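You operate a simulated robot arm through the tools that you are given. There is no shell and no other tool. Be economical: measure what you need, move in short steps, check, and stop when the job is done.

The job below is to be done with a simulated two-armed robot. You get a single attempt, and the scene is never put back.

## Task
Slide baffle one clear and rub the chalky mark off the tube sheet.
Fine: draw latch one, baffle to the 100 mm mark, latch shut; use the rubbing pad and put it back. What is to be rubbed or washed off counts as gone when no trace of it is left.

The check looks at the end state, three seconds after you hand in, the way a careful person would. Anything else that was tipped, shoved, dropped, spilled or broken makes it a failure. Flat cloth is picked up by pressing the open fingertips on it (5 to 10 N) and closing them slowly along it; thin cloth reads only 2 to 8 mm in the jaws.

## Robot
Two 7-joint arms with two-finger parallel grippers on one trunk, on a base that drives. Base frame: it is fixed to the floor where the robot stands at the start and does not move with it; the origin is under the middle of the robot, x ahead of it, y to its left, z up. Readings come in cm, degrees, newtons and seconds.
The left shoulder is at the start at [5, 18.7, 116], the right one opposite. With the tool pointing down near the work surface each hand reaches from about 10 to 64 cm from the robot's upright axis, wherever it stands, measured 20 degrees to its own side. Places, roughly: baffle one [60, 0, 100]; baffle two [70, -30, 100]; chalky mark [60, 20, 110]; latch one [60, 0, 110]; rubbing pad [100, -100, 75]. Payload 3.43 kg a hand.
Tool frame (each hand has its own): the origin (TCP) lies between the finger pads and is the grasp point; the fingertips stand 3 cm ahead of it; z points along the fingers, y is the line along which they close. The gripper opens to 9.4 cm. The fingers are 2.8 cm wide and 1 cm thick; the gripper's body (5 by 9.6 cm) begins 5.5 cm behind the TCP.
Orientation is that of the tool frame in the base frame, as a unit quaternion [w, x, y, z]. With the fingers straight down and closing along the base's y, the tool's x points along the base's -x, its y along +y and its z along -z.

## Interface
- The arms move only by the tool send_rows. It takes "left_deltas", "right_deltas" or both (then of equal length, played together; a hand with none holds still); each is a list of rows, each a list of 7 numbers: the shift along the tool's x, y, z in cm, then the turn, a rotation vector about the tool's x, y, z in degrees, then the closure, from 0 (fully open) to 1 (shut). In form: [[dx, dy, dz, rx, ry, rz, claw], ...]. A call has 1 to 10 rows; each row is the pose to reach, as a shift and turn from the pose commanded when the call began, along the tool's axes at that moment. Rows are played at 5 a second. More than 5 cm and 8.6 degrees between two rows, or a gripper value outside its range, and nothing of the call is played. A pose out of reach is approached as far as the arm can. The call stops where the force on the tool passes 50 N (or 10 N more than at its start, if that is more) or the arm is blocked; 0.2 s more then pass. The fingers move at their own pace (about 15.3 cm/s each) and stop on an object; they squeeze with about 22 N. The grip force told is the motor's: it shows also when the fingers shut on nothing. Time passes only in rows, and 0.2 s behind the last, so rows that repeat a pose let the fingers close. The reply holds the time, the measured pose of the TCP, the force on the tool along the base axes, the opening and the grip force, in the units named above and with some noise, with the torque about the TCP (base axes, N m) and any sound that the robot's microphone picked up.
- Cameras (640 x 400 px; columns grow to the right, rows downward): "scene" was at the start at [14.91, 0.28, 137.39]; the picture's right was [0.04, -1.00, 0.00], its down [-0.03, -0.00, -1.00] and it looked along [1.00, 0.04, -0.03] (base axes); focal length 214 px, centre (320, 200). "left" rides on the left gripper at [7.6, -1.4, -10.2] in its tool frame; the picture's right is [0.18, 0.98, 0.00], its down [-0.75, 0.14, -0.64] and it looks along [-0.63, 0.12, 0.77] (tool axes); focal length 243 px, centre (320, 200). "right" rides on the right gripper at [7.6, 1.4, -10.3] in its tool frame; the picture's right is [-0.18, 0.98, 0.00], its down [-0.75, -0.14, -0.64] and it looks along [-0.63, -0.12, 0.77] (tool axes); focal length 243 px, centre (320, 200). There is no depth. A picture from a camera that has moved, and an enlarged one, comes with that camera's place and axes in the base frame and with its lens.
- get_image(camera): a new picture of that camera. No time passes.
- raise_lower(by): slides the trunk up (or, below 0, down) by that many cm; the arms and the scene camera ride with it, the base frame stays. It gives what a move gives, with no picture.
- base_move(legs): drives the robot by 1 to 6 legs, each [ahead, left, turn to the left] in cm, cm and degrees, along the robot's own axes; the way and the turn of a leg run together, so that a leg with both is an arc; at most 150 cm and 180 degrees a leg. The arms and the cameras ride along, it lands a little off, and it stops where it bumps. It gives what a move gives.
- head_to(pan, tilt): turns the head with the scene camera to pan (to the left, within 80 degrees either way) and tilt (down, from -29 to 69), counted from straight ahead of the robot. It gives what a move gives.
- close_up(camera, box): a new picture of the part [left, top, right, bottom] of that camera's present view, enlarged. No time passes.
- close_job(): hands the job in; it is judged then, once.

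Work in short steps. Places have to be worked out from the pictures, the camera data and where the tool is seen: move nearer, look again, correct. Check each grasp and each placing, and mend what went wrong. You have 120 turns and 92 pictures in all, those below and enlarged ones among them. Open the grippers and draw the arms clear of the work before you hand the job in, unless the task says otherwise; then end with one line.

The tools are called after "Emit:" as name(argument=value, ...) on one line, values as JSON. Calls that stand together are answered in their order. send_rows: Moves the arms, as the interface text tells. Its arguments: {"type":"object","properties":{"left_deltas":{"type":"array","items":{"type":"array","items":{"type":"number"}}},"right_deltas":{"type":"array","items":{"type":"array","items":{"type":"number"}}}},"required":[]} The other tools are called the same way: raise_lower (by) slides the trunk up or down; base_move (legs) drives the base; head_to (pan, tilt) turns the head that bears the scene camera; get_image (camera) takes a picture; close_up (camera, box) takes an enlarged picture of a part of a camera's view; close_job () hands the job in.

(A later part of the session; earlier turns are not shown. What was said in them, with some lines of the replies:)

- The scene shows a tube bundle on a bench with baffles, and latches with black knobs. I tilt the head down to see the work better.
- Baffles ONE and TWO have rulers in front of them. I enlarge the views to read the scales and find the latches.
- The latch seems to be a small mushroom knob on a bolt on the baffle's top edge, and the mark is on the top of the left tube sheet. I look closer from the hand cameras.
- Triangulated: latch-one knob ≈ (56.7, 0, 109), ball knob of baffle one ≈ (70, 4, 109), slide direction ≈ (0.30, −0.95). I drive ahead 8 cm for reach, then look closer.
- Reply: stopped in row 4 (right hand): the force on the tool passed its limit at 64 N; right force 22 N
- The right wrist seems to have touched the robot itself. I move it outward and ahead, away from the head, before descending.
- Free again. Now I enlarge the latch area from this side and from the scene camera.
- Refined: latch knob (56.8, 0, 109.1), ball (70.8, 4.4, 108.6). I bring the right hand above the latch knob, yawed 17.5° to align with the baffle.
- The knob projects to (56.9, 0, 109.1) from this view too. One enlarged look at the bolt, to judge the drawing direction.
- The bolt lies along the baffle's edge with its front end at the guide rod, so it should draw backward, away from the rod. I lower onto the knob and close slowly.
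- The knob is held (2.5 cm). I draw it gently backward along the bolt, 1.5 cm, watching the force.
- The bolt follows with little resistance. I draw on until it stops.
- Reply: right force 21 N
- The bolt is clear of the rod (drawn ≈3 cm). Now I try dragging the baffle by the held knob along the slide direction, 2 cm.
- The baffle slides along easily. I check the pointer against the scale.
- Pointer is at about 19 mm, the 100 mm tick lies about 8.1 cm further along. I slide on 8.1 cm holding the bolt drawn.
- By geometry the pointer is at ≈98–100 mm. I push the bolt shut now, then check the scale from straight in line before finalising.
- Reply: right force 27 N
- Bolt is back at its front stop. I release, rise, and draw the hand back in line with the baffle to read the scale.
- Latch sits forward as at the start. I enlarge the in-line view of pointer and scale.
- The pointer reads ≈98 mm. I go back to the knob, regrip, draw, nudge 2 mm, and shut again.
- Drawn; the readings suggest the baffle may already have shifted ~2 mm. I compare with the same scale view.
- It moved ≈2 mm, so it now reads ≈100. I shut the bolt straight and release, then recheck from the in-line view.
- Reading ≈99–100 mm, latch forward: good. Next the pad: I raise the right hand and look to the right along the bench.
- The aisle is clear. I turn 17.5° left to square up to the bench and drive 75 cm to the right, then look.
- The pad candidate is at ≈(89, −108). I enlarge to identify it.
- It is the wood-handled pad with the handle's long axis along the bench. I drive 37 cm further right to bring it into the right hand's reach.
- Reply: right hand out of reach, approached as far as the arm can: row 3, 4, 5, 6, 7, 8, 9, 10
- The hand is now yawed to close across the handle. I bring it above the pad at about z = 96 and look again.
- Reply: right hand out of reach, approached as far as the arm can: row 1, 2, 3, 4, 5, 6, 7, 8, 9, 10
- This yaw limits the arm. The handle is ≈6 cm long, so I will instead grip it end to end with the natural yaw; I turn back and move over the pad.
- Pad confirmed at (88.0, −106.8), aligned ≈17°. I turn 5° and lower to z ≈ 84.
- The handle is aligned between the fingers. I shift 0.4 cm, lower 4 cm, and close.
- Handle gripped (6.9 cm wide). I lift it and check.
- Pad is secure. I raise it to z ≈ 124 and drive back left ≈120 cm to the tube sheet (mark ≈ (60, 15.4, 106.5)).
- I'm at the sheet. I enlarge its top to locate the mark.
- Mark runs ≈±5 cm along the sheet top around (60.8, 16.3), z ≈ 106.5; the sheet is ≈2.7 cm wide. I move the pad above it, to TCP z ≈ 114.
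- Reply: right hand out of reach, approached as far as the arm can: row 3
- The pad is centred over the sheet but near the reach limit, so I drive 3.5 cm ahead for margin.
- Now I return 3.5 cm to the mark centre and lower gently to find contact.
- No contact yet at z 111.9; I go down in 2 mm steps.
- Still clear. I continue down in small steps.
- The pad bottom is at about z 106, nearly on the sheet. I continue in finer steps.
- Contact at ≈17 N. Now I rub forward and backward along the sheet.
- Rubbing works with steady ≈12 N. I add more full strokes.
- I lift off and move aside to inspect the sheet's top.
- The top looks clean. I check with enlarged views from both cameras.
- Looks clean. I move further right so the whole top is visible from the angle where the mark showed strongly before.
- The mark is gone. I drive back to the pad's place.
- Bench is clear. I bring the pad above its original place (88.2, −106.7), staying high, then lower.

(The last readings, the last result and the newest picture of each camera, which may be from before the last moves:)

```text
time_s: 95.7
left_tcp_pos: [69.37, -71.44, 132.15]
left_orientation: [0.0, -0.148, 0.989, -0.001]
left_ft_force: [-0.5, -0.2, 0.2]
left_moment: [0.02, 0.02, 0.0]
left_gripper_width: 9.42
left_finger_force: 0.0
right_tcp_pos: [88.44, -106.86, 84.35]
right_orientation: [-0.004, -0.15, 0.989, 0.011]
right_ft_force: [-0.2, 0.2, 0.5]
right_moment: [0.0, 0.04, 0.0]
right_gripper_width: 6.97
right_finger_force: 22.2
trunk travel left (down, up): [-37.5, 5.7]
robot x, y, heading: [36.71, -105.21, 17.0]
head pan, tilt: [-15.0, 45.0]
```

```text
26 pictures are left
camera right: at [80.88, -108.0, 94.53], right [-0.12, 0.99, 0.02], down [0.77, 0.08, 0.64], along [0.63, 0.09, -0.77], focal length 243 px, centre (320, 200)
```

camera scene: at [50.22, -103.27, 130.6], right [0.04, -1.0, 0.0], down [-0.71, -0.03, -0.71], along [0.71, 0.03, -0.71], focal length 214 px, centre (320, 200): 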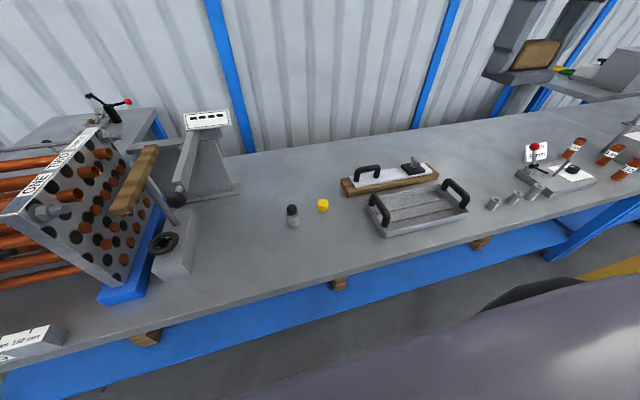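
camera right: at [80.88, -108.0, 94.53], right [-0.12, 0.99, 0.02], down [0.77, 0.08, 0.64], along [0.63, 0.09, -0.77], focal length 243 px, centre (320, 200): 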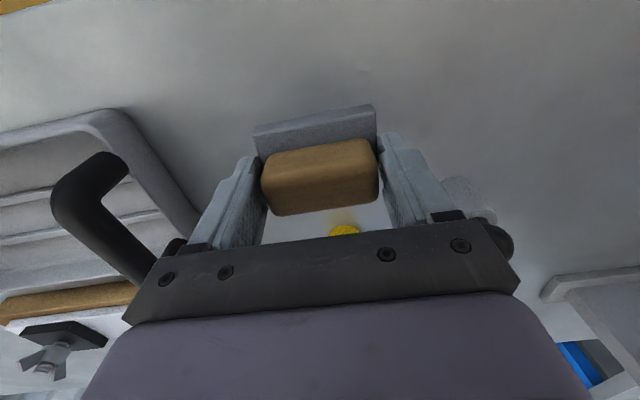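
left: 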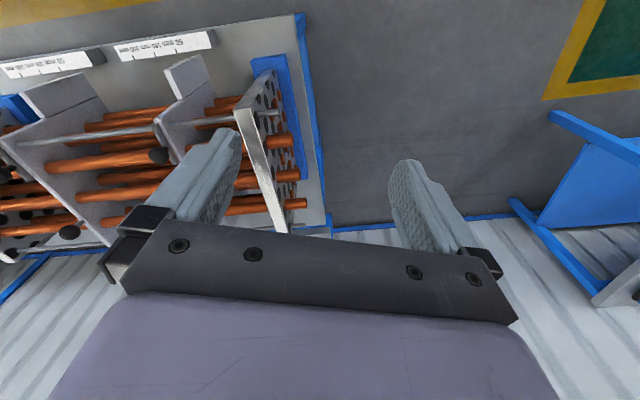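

In position, 4.5 cm above. I lower carefully until contact.

Emit:
send_rows(right_deltas=[[0.15, 0, 1.5, 0, 0, 0, 1], [0.15, 0, 2.8, 0, 0, 0, 1], [0.15, 0, 3.6, 0, 0, 0, 1], [0.15, 0, 4.1, 0, 0, 0, 1], [0.15, 0, 4.1, 0, 0, 0, 1]])

```text
time_s: 96.9
left_tcp_pos: [69.28, -71.59, 132.17]
left_orientation: [0.001, -0.149, 0.989, 0.0]
left_ft_force: [0.9, 0.8, 0.8]
left_moment: [0.03, -0.01, -0.01]
left_gripper_width: 9.42
left_finger_force: 0.1
right_tcp_pos: [88.17, -106.84, 80.36]
right_orientation: [-0.004, -0.15, 0.989, 0.012]
right_ft_force: [0.2, -0.2, -0.9]
right_moment: [-0.01, 0.01, 0.0]
right_gripper_width: 6.95
right_finger_force: 23.0
trunk travel left (down, up): [-37.5, 5.7]
robot x, y, heading: [36.8, -105.1, 17.0]
head pan, tilt: [-15.0, 45.0]
```

Emit:
send_rows(right_deltas=[[0, 0, 0.15, 0, 0, 0, 1], [0, 0, 0.3, 0, 0, 0, 1], [0, 0, 0.4, 0, 0, 0, 1], [0, 0, 0.5, 0, 0, 0, 1], [0, 0, 0.5, 0, 0, 0, 1]])

```text
time_s: 98.1
left_tcp_pos: [69.48, -71.47, 132.26]
left_orientation: [0.0, -0.148, 0.989, 0.0]
left_ft_force: [-0.6, 0.4, 0.1]
left_moment: [-0.06, 0.01, -0.01]
left_gripper_width: 9.4
left_finger_force: 0.0
right_tcp_pos: [88.13, -106.82, 79.78]
right_orientation: [-0.003, -0.151, 0.989, 0.011]
right_ft_force: [-0.1, -0.1, -1.8]
right_moment: [-0.05, 0.0, -0.01]
right_gripper_width: 6.91
right_finger_force: 22.1
trunk travel left (down, up): [-37.5, 5.7]
robot x, y, heading: [36.63, -105.51, 16.8]
head pan, tilt: [-15.0, 45.0]
```

No contact yet (the pad rode up a little in the grip); further down in 1 mm steps.

Emit:
send_rows(right_deltas=[[0, 0, 0.1, 0, 0, 0, 1], [0, 0, 0.2, 0, 0, 0, 1], [0, 0, 0.3, 0, 0, 0, 1], [0, 0, 0.3, 0, 0, 0, 1]])

```text
time_s: 99.1
left_tcp_pos: [69.35, -71.43, 132.33]
left_orientation: [0.001, -0.149, 0.989, -0.001]
left_ft_force: [0.1, 0.5, 0.0]
left_moment: [0.0, -0.03, -0.01]
left_gripper_width: 9.38
left_finger_force: 0.0
right_tcp_pos: [88.18, -106.93, 79.79]
right_orientation: [-0.002, -0.15, 0.989, 0.012]
right_ft_force: [-1.7, -1.7, 11.2]
right_moment: [-0.36, 0.09, 0.01]
right_gripper_width: 6.94
right_finger_force: 22.1
trunk travel left (down, up): [-37.5, 5.7]
robot x, y, heading: [36.23, -104.87, 16.9]
head pan, tilt: [-15.0, 45.0]
```

Contact at 11 N, at nearly the original height. I release and rise.

Emit:
send_rows(right_deltas=[[0, 0, -0.2, 0, 0, 0, 0.8], [0, 0, -0.2, 0, 0, 0, 0.1], [0, 0, -0.2, 0, 0, 0, 0], [0, 0, -4, 0, 0, 0, 0], [0, 0, -8, 0, 0, 0, 0], [0, 0, -12, 0, 0, 0, 0], [0, 0, -16, 0, 0, 0, 0]])

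Emit:
get_image(camera="right")

```text
time_s: 100.7
left_tcp_pos: [69.38, -71.48, 132.23]
left_orientation: [0.0, -0.148, 0.989, -0.001]
left_ft_force: [-0.3, -0.1, 0.2]
left_moment: [0.01, -0.03, -0.01]
left_gripper_width: 9.39
left_finger_force: 0.1
right_tcp_pos: [88.28, -107.15, 95.66]
right_orientation: [-0.003, -0.15, 0.989, 0.013]
right_ft_force: [1.5, 0.1, 0.2]
right_moment: [-0.02, 0.02, 0.01]
right_gripper_width: 9.39
right_finger_force: 0.2
trunk travel left (down, up): [-37.5, 5.7]
robot x, y, heading: [36.72, -105.16, 16.9]
head pan, tilt: [-15.0, 45.0]
```

```text
25 pictures are left
camera right: at [80.73, -108.34, 105.9], right [-0.12, 0.99, 0.02], down [0.77, 0.08, 0.64], along [0.63, 0.09, -0.77], focal length 243 px, centre (320, 200)
```

right: 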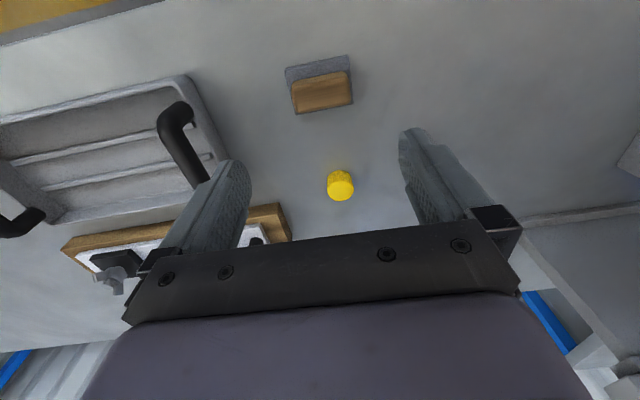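

The pad stands flat in its place. I raise the hand clear and take one last look.

Emit:
send_rows(right_deltas=[[0, 0, -5, 0, 0, 0, 0], [0, 0, -10, 0, 0, 0, 0], [2, 0, -15, 0, 0, 0, 0], [5, 0, -20, 0, 0, 0, 0], [9, 0, -23, 0, 0, 0, 0], [13, 0, -25, 0, 0, 0, 0], [13, 0, -25, 0, 0, 0, 0]])

Emit:
base_move(legs=[[-4, 0, 0], [0, 85, 0]])

Emit:
head_to(pan=0, tilt=35)

Emit:
get_image(camera="scene")

```text
refused: row 3 steps farther than a row can; nothing moved
```

```text
time_s: 105.7
left_tcp_pos: [52.31, -29.58, 132.23]
left_orientation: [0.0, -0.145, 0.989, 0.001]
left_ft_force: [-0.2, 0.1, 0.4]
left_moment: [0.06, 0.02, 0.0]
left_gripper_width: 9.38
left_finger_force: 0.1
right_tcp_pos: [71.09, -66.51, 95.62]
right_orientation: [-0.007, -0.142, 0.99, 0.003]
right_ft_force: [-10.0, -19.6, 6.2]
right_moment: [1.65, -0.64, 0.59]
right_gripper_width: 8.53
right_finger_force: 0.0
trunk travel left (down, up): [-37.5, 5.7]
robot x, y, heading: [18.96, -62.98, 16.4]
head pan, tilt: [-15.0, 45.0]
stopped in leg 2: the force on the tool passed its limit at 74 N (the readings are from after the stop); the commanded pose is now the measured one
```

```text
time_s: 106.4
left_tcp_pos: [52.34, -29.58, 132.37]
left_orientation: [0.001, -0.145, 0.989, 0.0]
left_ft_force: [0.3, 0.4, -1.0]
left_moment: [-0.01, 0.01, 0.0]
left_gripper_width: 9.41
left_finger_force: 0.0
right_tcp_pos: [71.18, -66.37, 95.69]
right_orientation: [-0.008, -0.143, 0.99, 0.002]
right_ft_force: [-12.8, -24.3, 3.8]
right_moment: [1.83, -0.85, 0.77]
right_gripper_width: 8.31
right_finger_force: 0.1
trunk travel left (down, up): [-37.5, 5.7]
robot x, y, heading: [19.36, -62.99, 16.7]
head pan, tilt: [0.0, 35.0]
```

```text
24 pictures are left
camera scene: at [33.2, -59.0, 132.11], right [0.29, -0.96, 0.0], down [-0.55, -0.16, -0.82], along [0.79, 0.24, -0.57], focal length 214 px, centre (320, 200)
```

scene: 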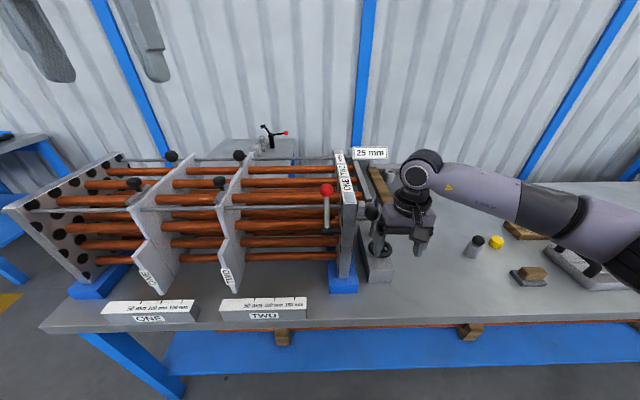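

My error: the raise was refused and the hand was still low, so it bumped something. I look before backing off.

Emit:
get_image(camera="right")

Emit:
close_up(camera="scene", box=[320, 140, 460, 300])

```text
23 pictures are left
camera right: at [63.63, -67.09, 105.9], right [-0.1, 0.99, 0.0], down [0.77, 0.08, 0.63], along [0.63, 0.07, -0.78], focal length 243 px, centre (320, 200)
```

right: 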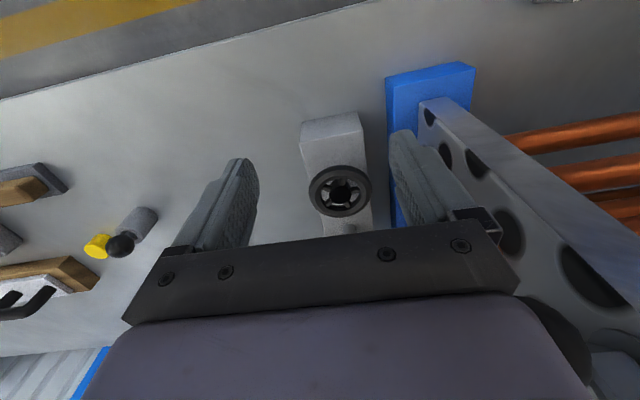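

```text
2.50 times, centred on (390, 220) of scene
camera zoom: at [33.2, -59.0, 132.11], right [0.29, -0.96, 0.0], down [-0.55, -0.16, -0.82], along [0.79, 0.24, -0.57], focal length 536 px, centre (145, 150)
```

zoom: 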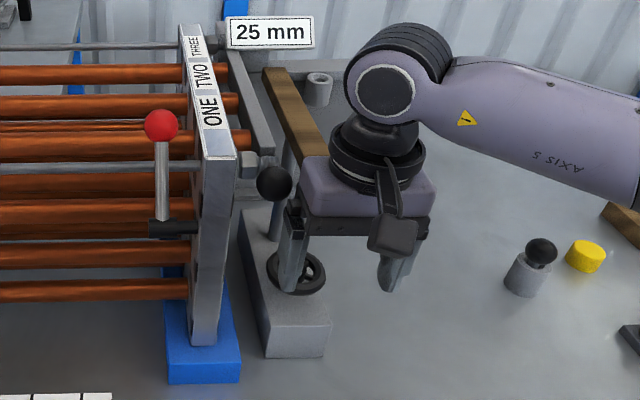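

The hand has pushed a gauge arm with a ball knob (it was at ≈(77, −75.5), now ≈(73, −59)). I back off to the right a little, and look at what moved.

Emit:
base_move(legs=[[0, -3, 0]])

Emit:
get_image(camera="scene")

```text
time_s: 107.4
left_tcp_pos: [53.21, -32.23, 132.23]
left_orientation: [0.0, -0.146, 0.989, 0.0]
left_ft_force: [0.5, 0.0, 0.0]
left_moment: [0.02, -0.04, -0.04]
left_gripper_width: 9.39
left_finger_force: 0.0
right_tcp_pos: [72.14, -68.85, 95.57]
right_orientation: [-0.008, -0.144, 0.99, 0.003]
right_ft_force: [-0.5, -0.5, -0.2]
right_moment: [-0.02, 0.0, -0.01]
right_gripper_width: 9.41
right_finger_force: 0.1
trunk travel left (down, up): [-37.5, 5.7]
robot x, y, heading: [20.09, -65.7, 16.7]
head pan, tilt: [0.0, 35.0]
```

```text
21 pictures are left
camera scene: at [34.26, -61.55, 132.08], right [0.29, -0.96, 0.0], down [-0.55, -0.16, -0.82], along [0.78, 0.24, -0.57], focal length 214 px, centre (320, 200)
```

scene: 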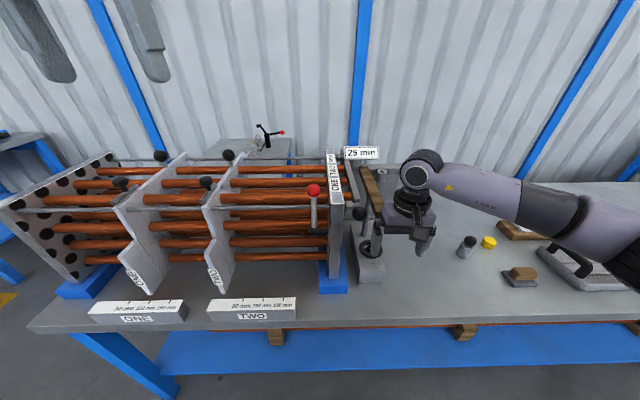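

Free of contact. I raise the hand straight up first.

Emit:
send_rows(right_deltas=[[0, -0.5, -4, 0, 0, 0, 0], [0, -1, -8, 0, 0, 0, 0], [0, -1, -12.5, 0, 0, 0, 0], [0, -1, -17, 0, 0, 0, 0], [0, -1, -21.5, 0, 0, 0, 0], [0, -1, -26, 0, 0, 0, 0], [0, -1, -30, 0, 0, 0, 0]])

Emit:
get_image(camera="right")

Emit:
close_up(camera="scene", box=[300, 130, 440, 290])

```text
time_s: 109.0
left_tcp_pos: [53.25, -32.22, 132.21]
left_orientation: [0.0, -0.146, 0.989, -0.002]
left_ft_force: [-1.2, 0.1, -1.0]
left_moment: [-0.02, 0.02, 0.01]
left_gripper_width: 9.41
left_finger_force: 0.1
right_tcp_pos: [72.8, -69.75, 125.83]
right_orientation: [-0.009, -0.144, 0.99, 0.003]
right_ft_force: [-0.2, 0.9, -0.5]
right_moment: [-0.02, -0.01, 0.01]
right_gripper_width: 9.39
right_finger_force: 0.1
trunk travel left (down, up): [-37.5, 5.7]
robot x, y, heading: [20.09, -65.42, 16.7]
head pan, tilt: [0.0, 35.0]
```

```text
20 pictures are left
camera right: at [65.34, -70.63, 136.09], right [-0.1, 0.99, 0.01], down [0.77, 0.08, 0.63], along [0.63, 0.07, -0.78], focal length 243 px, centre (320, 200)
```

right: 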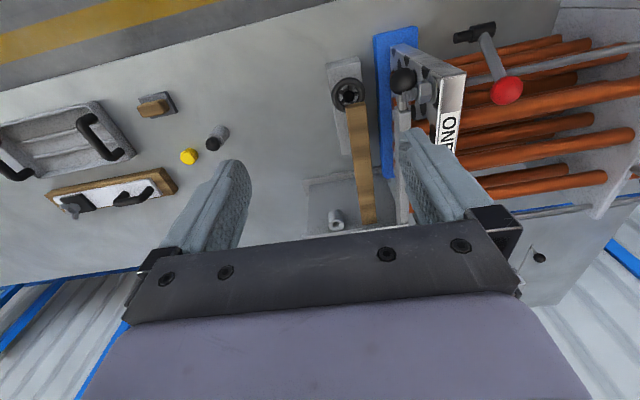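

```text
2.50 times, centred on (370, 210) of scene
camera zoom: at [34.17, -61.46, 132.09], right [0.29, -0.96, 0.0], down [-0.55, -0.16, -0.82], along [0.79, 0.23, -0.57], focal length 536 px, centre (195, 175)
```

zoom: 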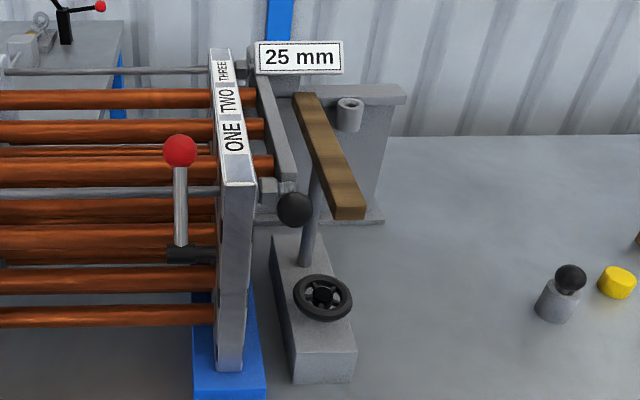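

The gauge carriage slid ≈16.5 cm along the rail (display now "25 mm" instead of "----"); everything else is unmoved. I must put it back: ball from (72.1, −59.5) to (77.15, −75.5). I bring the hand above the ball.

Emit:
send_rows(right_deltas=[[-0.5, 3.5, 0, 0, 0, 0, 0], [-1.2, 7, 2, 0, 0, 0, 0], [-1.7, 10, 5, 0, 0, 0, 0.2], [-1.7, 10, 8.5, 0, 0, 0, 0.45], [-1.7, 10, 8.5, 0, 0, 0, 0.45]])

Emit:
get_image(camera="right")

```text
time_s: 110.2
left_tcp_pos: [53.22, -32.08, 132.26]
left_orientation: [0.0, -0.146, 0.989, -0.001]
left_ft_force: [-0.1, 0.6, -0.8]
left_moment: [0.0, -0.01, 0.01]
left_gripper_width: 9.42
left_finger_force: 0.1
right_tcp_pos: [71.55, -59.71, 117.24]
right_orientation: [-0.008, -0.143, 0.99, 0.001]
right_ft_force: [-0.3, 0.3, -0.6]
right_moment: [-0.01, -0.01, -0.03]
right_gripper_width: 5.18
right_finger_force: 0.1
trunk travel left (down, up): [-37.5, 5.7]
robot x, y, heading: [20.43, -65.46, 16.8]
head pan, tilt: [0.0, 35.0]
```

```text
18 pictures are left
camera right: at [64.02, -60.5, 127.44], right [-0.1, 0.99, 0.0], down [0.77, 0.08, 0.63], along [0.63, 0.07, -0.78], focal length 243 px, centre (320, 200)
```

right: 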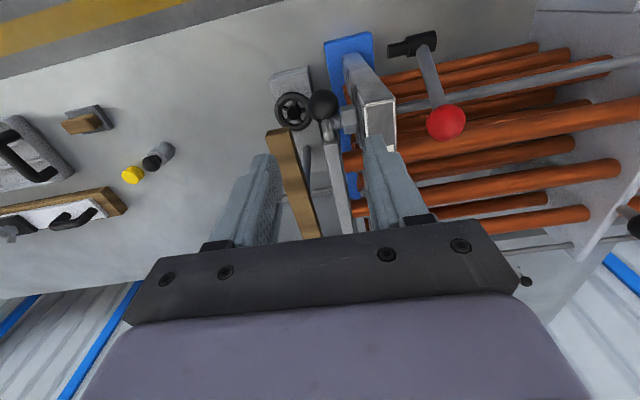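

Ball ≈3 cm across at (71.9, −59.4), 3.4 cm from the sheet. I narrow the jaws, and lower to just above it.

Emit:
send_rows(right_deltas=[[0.5, -0.2, 3, 0, 0, 0, 0.53], [0.5, -0.2, 6, 0, 0, 0, 0.53], [0.5, -0.2, 8.5, 0, 0, 0, 0.53], [0.5, -0.2, 8.5, 0, 0, 0, 0.53]])

Emit:
get_image(camera="right")

```text
time_s: 111.2
left_tcp_pos: [53.28, -32.06, 132.33]
left_orientation: [0.0, -0.147, 0.989, -0.001]
left_ft_force: [0.6, -0.1, 0.5]
left_moment: [-0.01, -0.05, 0.01]
left_gripper_width: 9.41
left_finger_force: 0.0
right_tcp_pos: [70.94, -60.13, 108.65]
right_orientation: [-0.008, -0.144, 0.99, 0.002]
right_ft_force: [0.3, -0.4, 0.5]
right_moment: [0.02, 0.01, 0.02]
right_gripper_width: 4.4
right_finger_force: 0.1
trunk travel left (down, up): [-37.5, 5.7]
robot x, y, heading: [20.38, -65.72, 16.9]
head pan, tilt: [0.0, 35.0]
```

```text
17 pictures are left
camera right: at [63.46, -60.91, 118.88], right [-0.1, 0.99, 0.0], down [0.77, 0.08, 0.63], along [0.63, 0.07, -0.78], focal length 243 px, centre (320, 200)
```

right: 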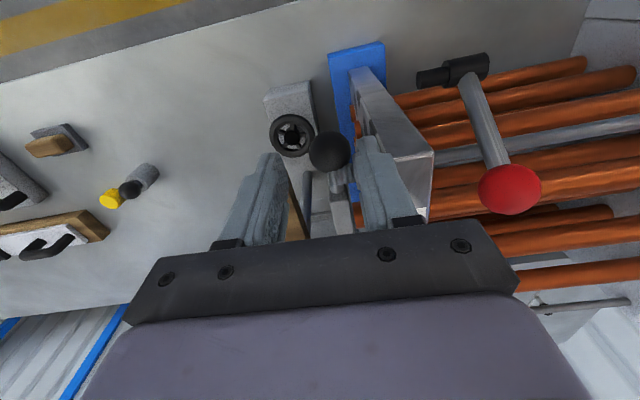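

I centre 0.35 cm toward the ball, narrow slightly, and lower onto it, then close.

Emit:
send_rows(right_deltas=[[0, 0.35, 0.5, 0, 0, 0, 0.565], [0, 0.35, 1.5, 0, 0, 0, 0.565], [0, 0.35, 2.5, 0, 0, 0, 0.565], [0, 0.35, 3.5, 0, 0, 0, 0.565], [0, 0.35, 4.6, 0, 0, 0, 0.565], [0, 0.35, 4.6, 0, 0, 0, 0.565]])

Emit:
get_image(camera="right")

```text
time_s: 112.6
left_tcp_pos: [53.22, -32.13, 132.23]
left_orientation: [0.001, -0.147, 0.989, 0.0]
left_ft_force: [-0.2, 0.0, -0.9]
left_moment: [0.05, -0.03, 0.01]
left_gripper_width: 9.42
left_finger_force: 0.0
right_tcp_pos: [70.7, -59.74, 104.12]
right_orientation: [-0.008, -0.144, 0.99, 0.003]
right_ft_force: [-6.8, -3.8, 2.3]
right_moment: [0.09, 0.0, 0.2]
right_gripper_width: 4.0
right_finger_force: 0.0
trunk travel left (down, up): [-37.5, 5.7]
robot x, y, heading: [20.53, -65.6, 16.8]
head pan, tilt: [0.0, 35.0]
```

```text
16 pictures are left
camera right: at [63.18, -60.56, 114.36], right [-0.1, 0.99, 0.0], down [0.77, 0.08, 0.63], along [0.62, 0.07, -0.78], focal length 243 px, centre (320, 200)
```

right: 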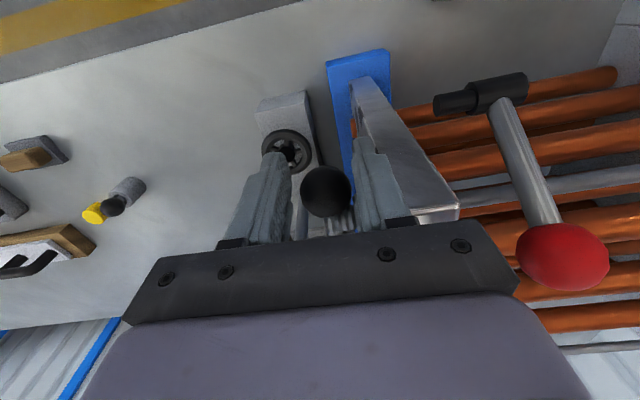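

The ball is between the fingers. I close on it.

Emit:
send_rows(right_deltas=[[0, 0, 0, 0, 0, 0, 0.65], [0, 0, 0, 0, 0, 0, 0.8], [0, 0, 0, 0, 0, 0, 1], [0, 0, 0, 0, 0, 0, 1]])

```text
time_s: 113.6
left_tcp_pos: [53.22, -32.11, 132.17]
left_orientation: [0.001, -0.146, 0.989, -0.001]
left_ft_force: [-0.3, 0.0, -0.1]
left_moment: [0.02, 0.03, 0.01]
left_gripper_width: 9.38
left_finger_force: 0.0
right_tcp_pos: [70.72, -59.67, 104.11]
right_orientation: [-0.009, -0.144, 0.99, 0.003]
right_ft_force: [-11.8, -1.7, 0.7]
right_moment: [0.01, 0.29, 0.08]
right_gripper_width: 3.13
right_finger_force: 44.8
trunk travel left (down, up): [-37.5, 5.7]
robot x, y, heading: [19.94, -65.71, 16.9]
head pan, tilt: [0.0, 35.0]
```

Ball held (3.1 cm). I slide the carriage back slowly, 4 cm first.

Emit:
send_rows(right_deltas=[[0, -1, 0, 0, 0, 0, 1], [-0.05, -2, 0, 0, 0, 0, 1], [-0.08, -3, 0, 0, 0, 0, 1], [-0.1, -4, 0, 0, 0, 0, 1], [-0.1, -4, 0, 0, 0, 0, 1]])

Emit:
get_image(camera="scene")

```text
time_s: 114.8
left_tcp_pos: [53.2, -32.14, 132.25]
left_orientation: [0.001, -0.146, 0.989, -0.001]
left_ft_force: [0.2, -0.5, -0.5]
left_moment: [0.01, 0.03, 0.0]
left_gripper_width: 9.4
left_finger_force: 0.1
right_tcp_pos: [71.96, -63.51, 104.07]
right_orientation: [-0.007, -0.143, 0.99, 0.003]
right_ft_force: [-11.5, -3.1, 6.2]
right_moment: [-0.26, 0.69, 0.1]
right_gripper_width: 3.12
right_finger_force: 44.7
trunk travel left (down, up): [-37.5, 5.7]
robot x, y, heading: [20.34, -65.71, 16.8]
head pan, tilt: [0.0, 35.0]
```

```text
15 pictures are left
camera scene: at [34.07, -61.54, 132.11], right [0.29, -0.96, 0.0], down [-0.55, -0.16, -0.82], along [0.79, 0.23, -0.57], focal length 214 px, centre (320, 200)
```

scene: 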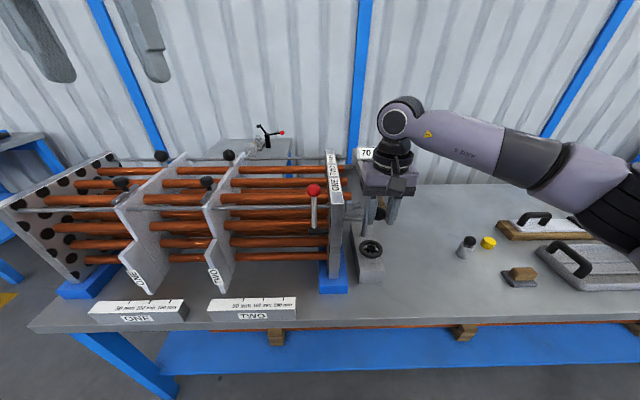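

The carriage follows and the display counts up. I go on to the original place, 12.9 cm more.

Emit:
send_rows(right_deltas=[[-0.03, -1.5, 0, 0, 0, 0, 1], [-0.07, -3, 0, 0, 0, 0, 1], [-0.11, -4.5, 0, 0, 0, 0, 1], [-0.15, -6, 0, 0, 0, 0, 1], [-0.19, -7.5, 0, 0, 0, 0, 1], [-0.22, -9, 0, 0, 0, 0, 1], [-0.26, -10.5, 0, 0, 0, 0, 1], [-0.3, -12, 0, 0, 0, 0, 1], [-0.32, -12.9, 0, 0, 0, 0, 1], [-0.32, -12.9, 0, 0, 0, 0, 1]])

Emit:
get_image(camera="scene")

```text
time_s: 117.0
left_tcp_pos: [53.02, -32.11, 132.27]
left_orientation: [0.001, -0.146, 0.989, -0.001]
left_ft_force: [-1.5, 0.4, 0.0]
left_moment: [0.0, -0.03, 0.0]
left_gripper_width: 9.39
left_finger_force: 0.1
right_tcp_pos: [75.83, -75.78, 104.09]
right_orientation: [-0.006, -0.144, 0.99, 0.002]
right_ft_force: [-5.9, -0.9, 17.5]
right_moment: [-0.03, 0.23, 0.12]
right_gripper_width: 3.15
right_finger_force: 45.0
trunk travel left (down, up): [-37.5, 5.7]
robot x, y, heading: [20.24, -65.44, 16.7]
head pan, tilt: [0.0, 35.0]
```

```text
14 pictures are left
camera scene: at [34.01, -61.47, 132.12], right [0.29, -0.96, 0.0], down [-0.55, -0.16, -0.82], along [0.79, 0.23, -0.57], focal length 214 px, centre (320, 200)
```

scene: 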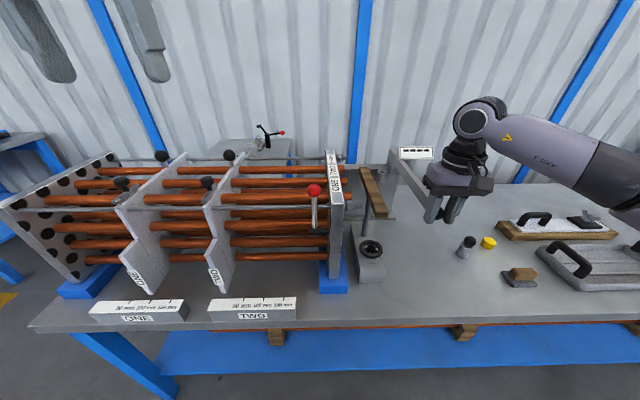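

The display is back to dashes. I release and raise the hand straight up (small steps), then verify the ball's position.

Emit:
send_rows(right_deltas=[[0, 0, 0, 0, 0, 0, 0.8], [0, 0, 0, 0, 0, 0, 0.5], [0, 0, -3, 0, 0, 0, 0.5], [0, 0, -6, 0, 0, 0, 0.5], [0, 0, -10, 0, 0, 0, 0.3], [0, 0, -14, 0, 0, 0, 0], [0, 0, -18, 0, 0, 0, 0], [1.5, 0, -22, 0, 0, 0, 0], [3, 0, -25, 0, 0, 0, 0]])

Emit:
get_image(camera="right")

Emit:
close_up(camera="scene", box=[330, 130, 530, 290])

```text
time_s: 119.0
left_tcp_pos: [53.21, -32.14, 132.21]
left_orientation: [0.0, -0.146, 0.989, -0.001]
left_ft_force: [-0.2, 0.3, 0.0]
left_moment: [0.0, 0.0, 0.01]
left_gripper_width: 9.37
left_finger_force: 0.0
right_tcp_pos: [73.5, -76.79, 128.99]
right_orientation: [-0.008, -0.144, 0.99, 0.003]
right_ft_force: [0.1, 0.3, -0.1]
right_moment: [-0.01, -0.03, -0.04]
right_gripper_width: 9.41
right_finger_force: 0.1
trunk travel left (down, up): [-37.5, 5.7]
robot x, y, heading: [20.18, -65.49, 16.8]
head pan, tilt: [0.0, 35.0]
```

```text
13 pictures are left
camera right: at [65.98, -77.53, 139.29], right [-0.1, 0.99, 0.01], down [0.77, 0.08, 0.63], along [0.63, 0.07, -0.78], focal length 243 px, centre (320, 200)
```

right: 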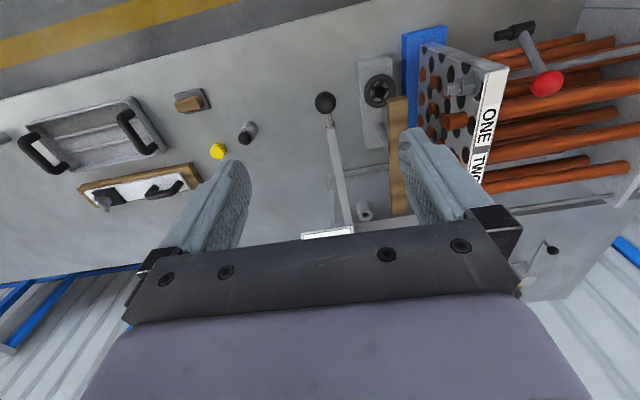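

```text
2.50 times, centred on (430, 210) of scene
camera zoom: at [34.18, -61.48, 132.09], right [0.29, -0.96, 0.0], down [-0.55, -0.16, -0.82], along [0.79, 0.23, -0.57], focal length 536 px, centre (45, 175)
```

zoom: 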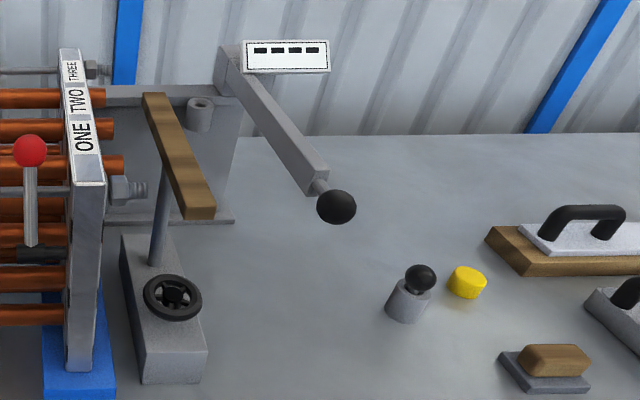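

The gauge ball is back at (77.4, −75.3), within 3 mm, display dashes. Finally I verify baffle one, its latch, and the pad.

Emit:
close_up(camera="scene", box=[70, 140, 210, 330])

Emit:
close_up(camera="scene", box=[90, 165, 170, 225])

```text
2.11 times, centred on (140, 235) of scene
camera zoom: at [34.18, -61.48, 132.09], right [0.29, -0.96, 0.0], down [-0.55, -0.16, -0.82], along [0.79, 0.23, -0.57], focal length 452 px, centre (699, 126)
```

zoom: 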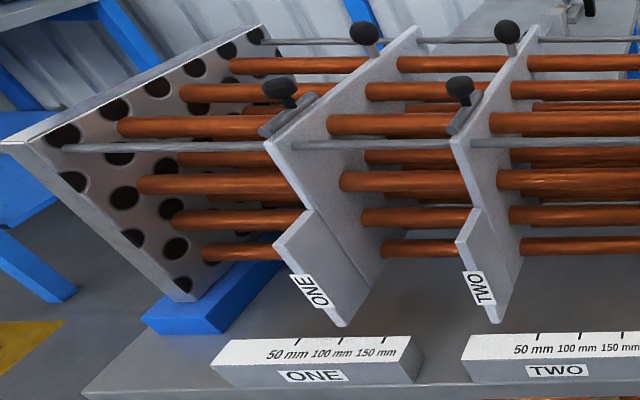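

```text
6.67 times, centred on (130, 195) of scene
camera zoom: at [34.18, -61.48, 132.09], right [0.29, -0.96, 0.0], down [-0.55, -0.16, -0.82], along [0.79, 0.23, -0.57], focal length 1430 px, centre (1587, 233)
```

zoom: 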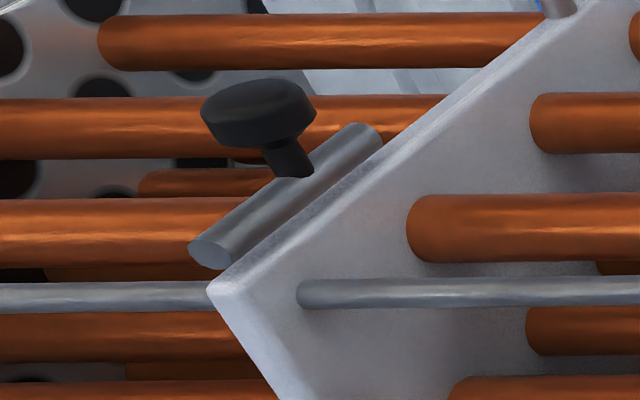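

Baffle one stands at its 100 mm mark, its bolt is forward like latch two's, the sheet is clean, the pad is in place, and both hands are open and clear. I hand in.

Emit:
close_job()

```text
The job is handed in.
```

Baffle one is at about the 100 mm mark (I read 99–100 mm) with latch one shut, the chalky mark shows no trace, and the pad is back where it was. On the last drive my hand was too low and shoved the measuring gauge about 16 cm along its rail; I slid it back to within about 3 mm, and its display shows dashes again, as at the start.
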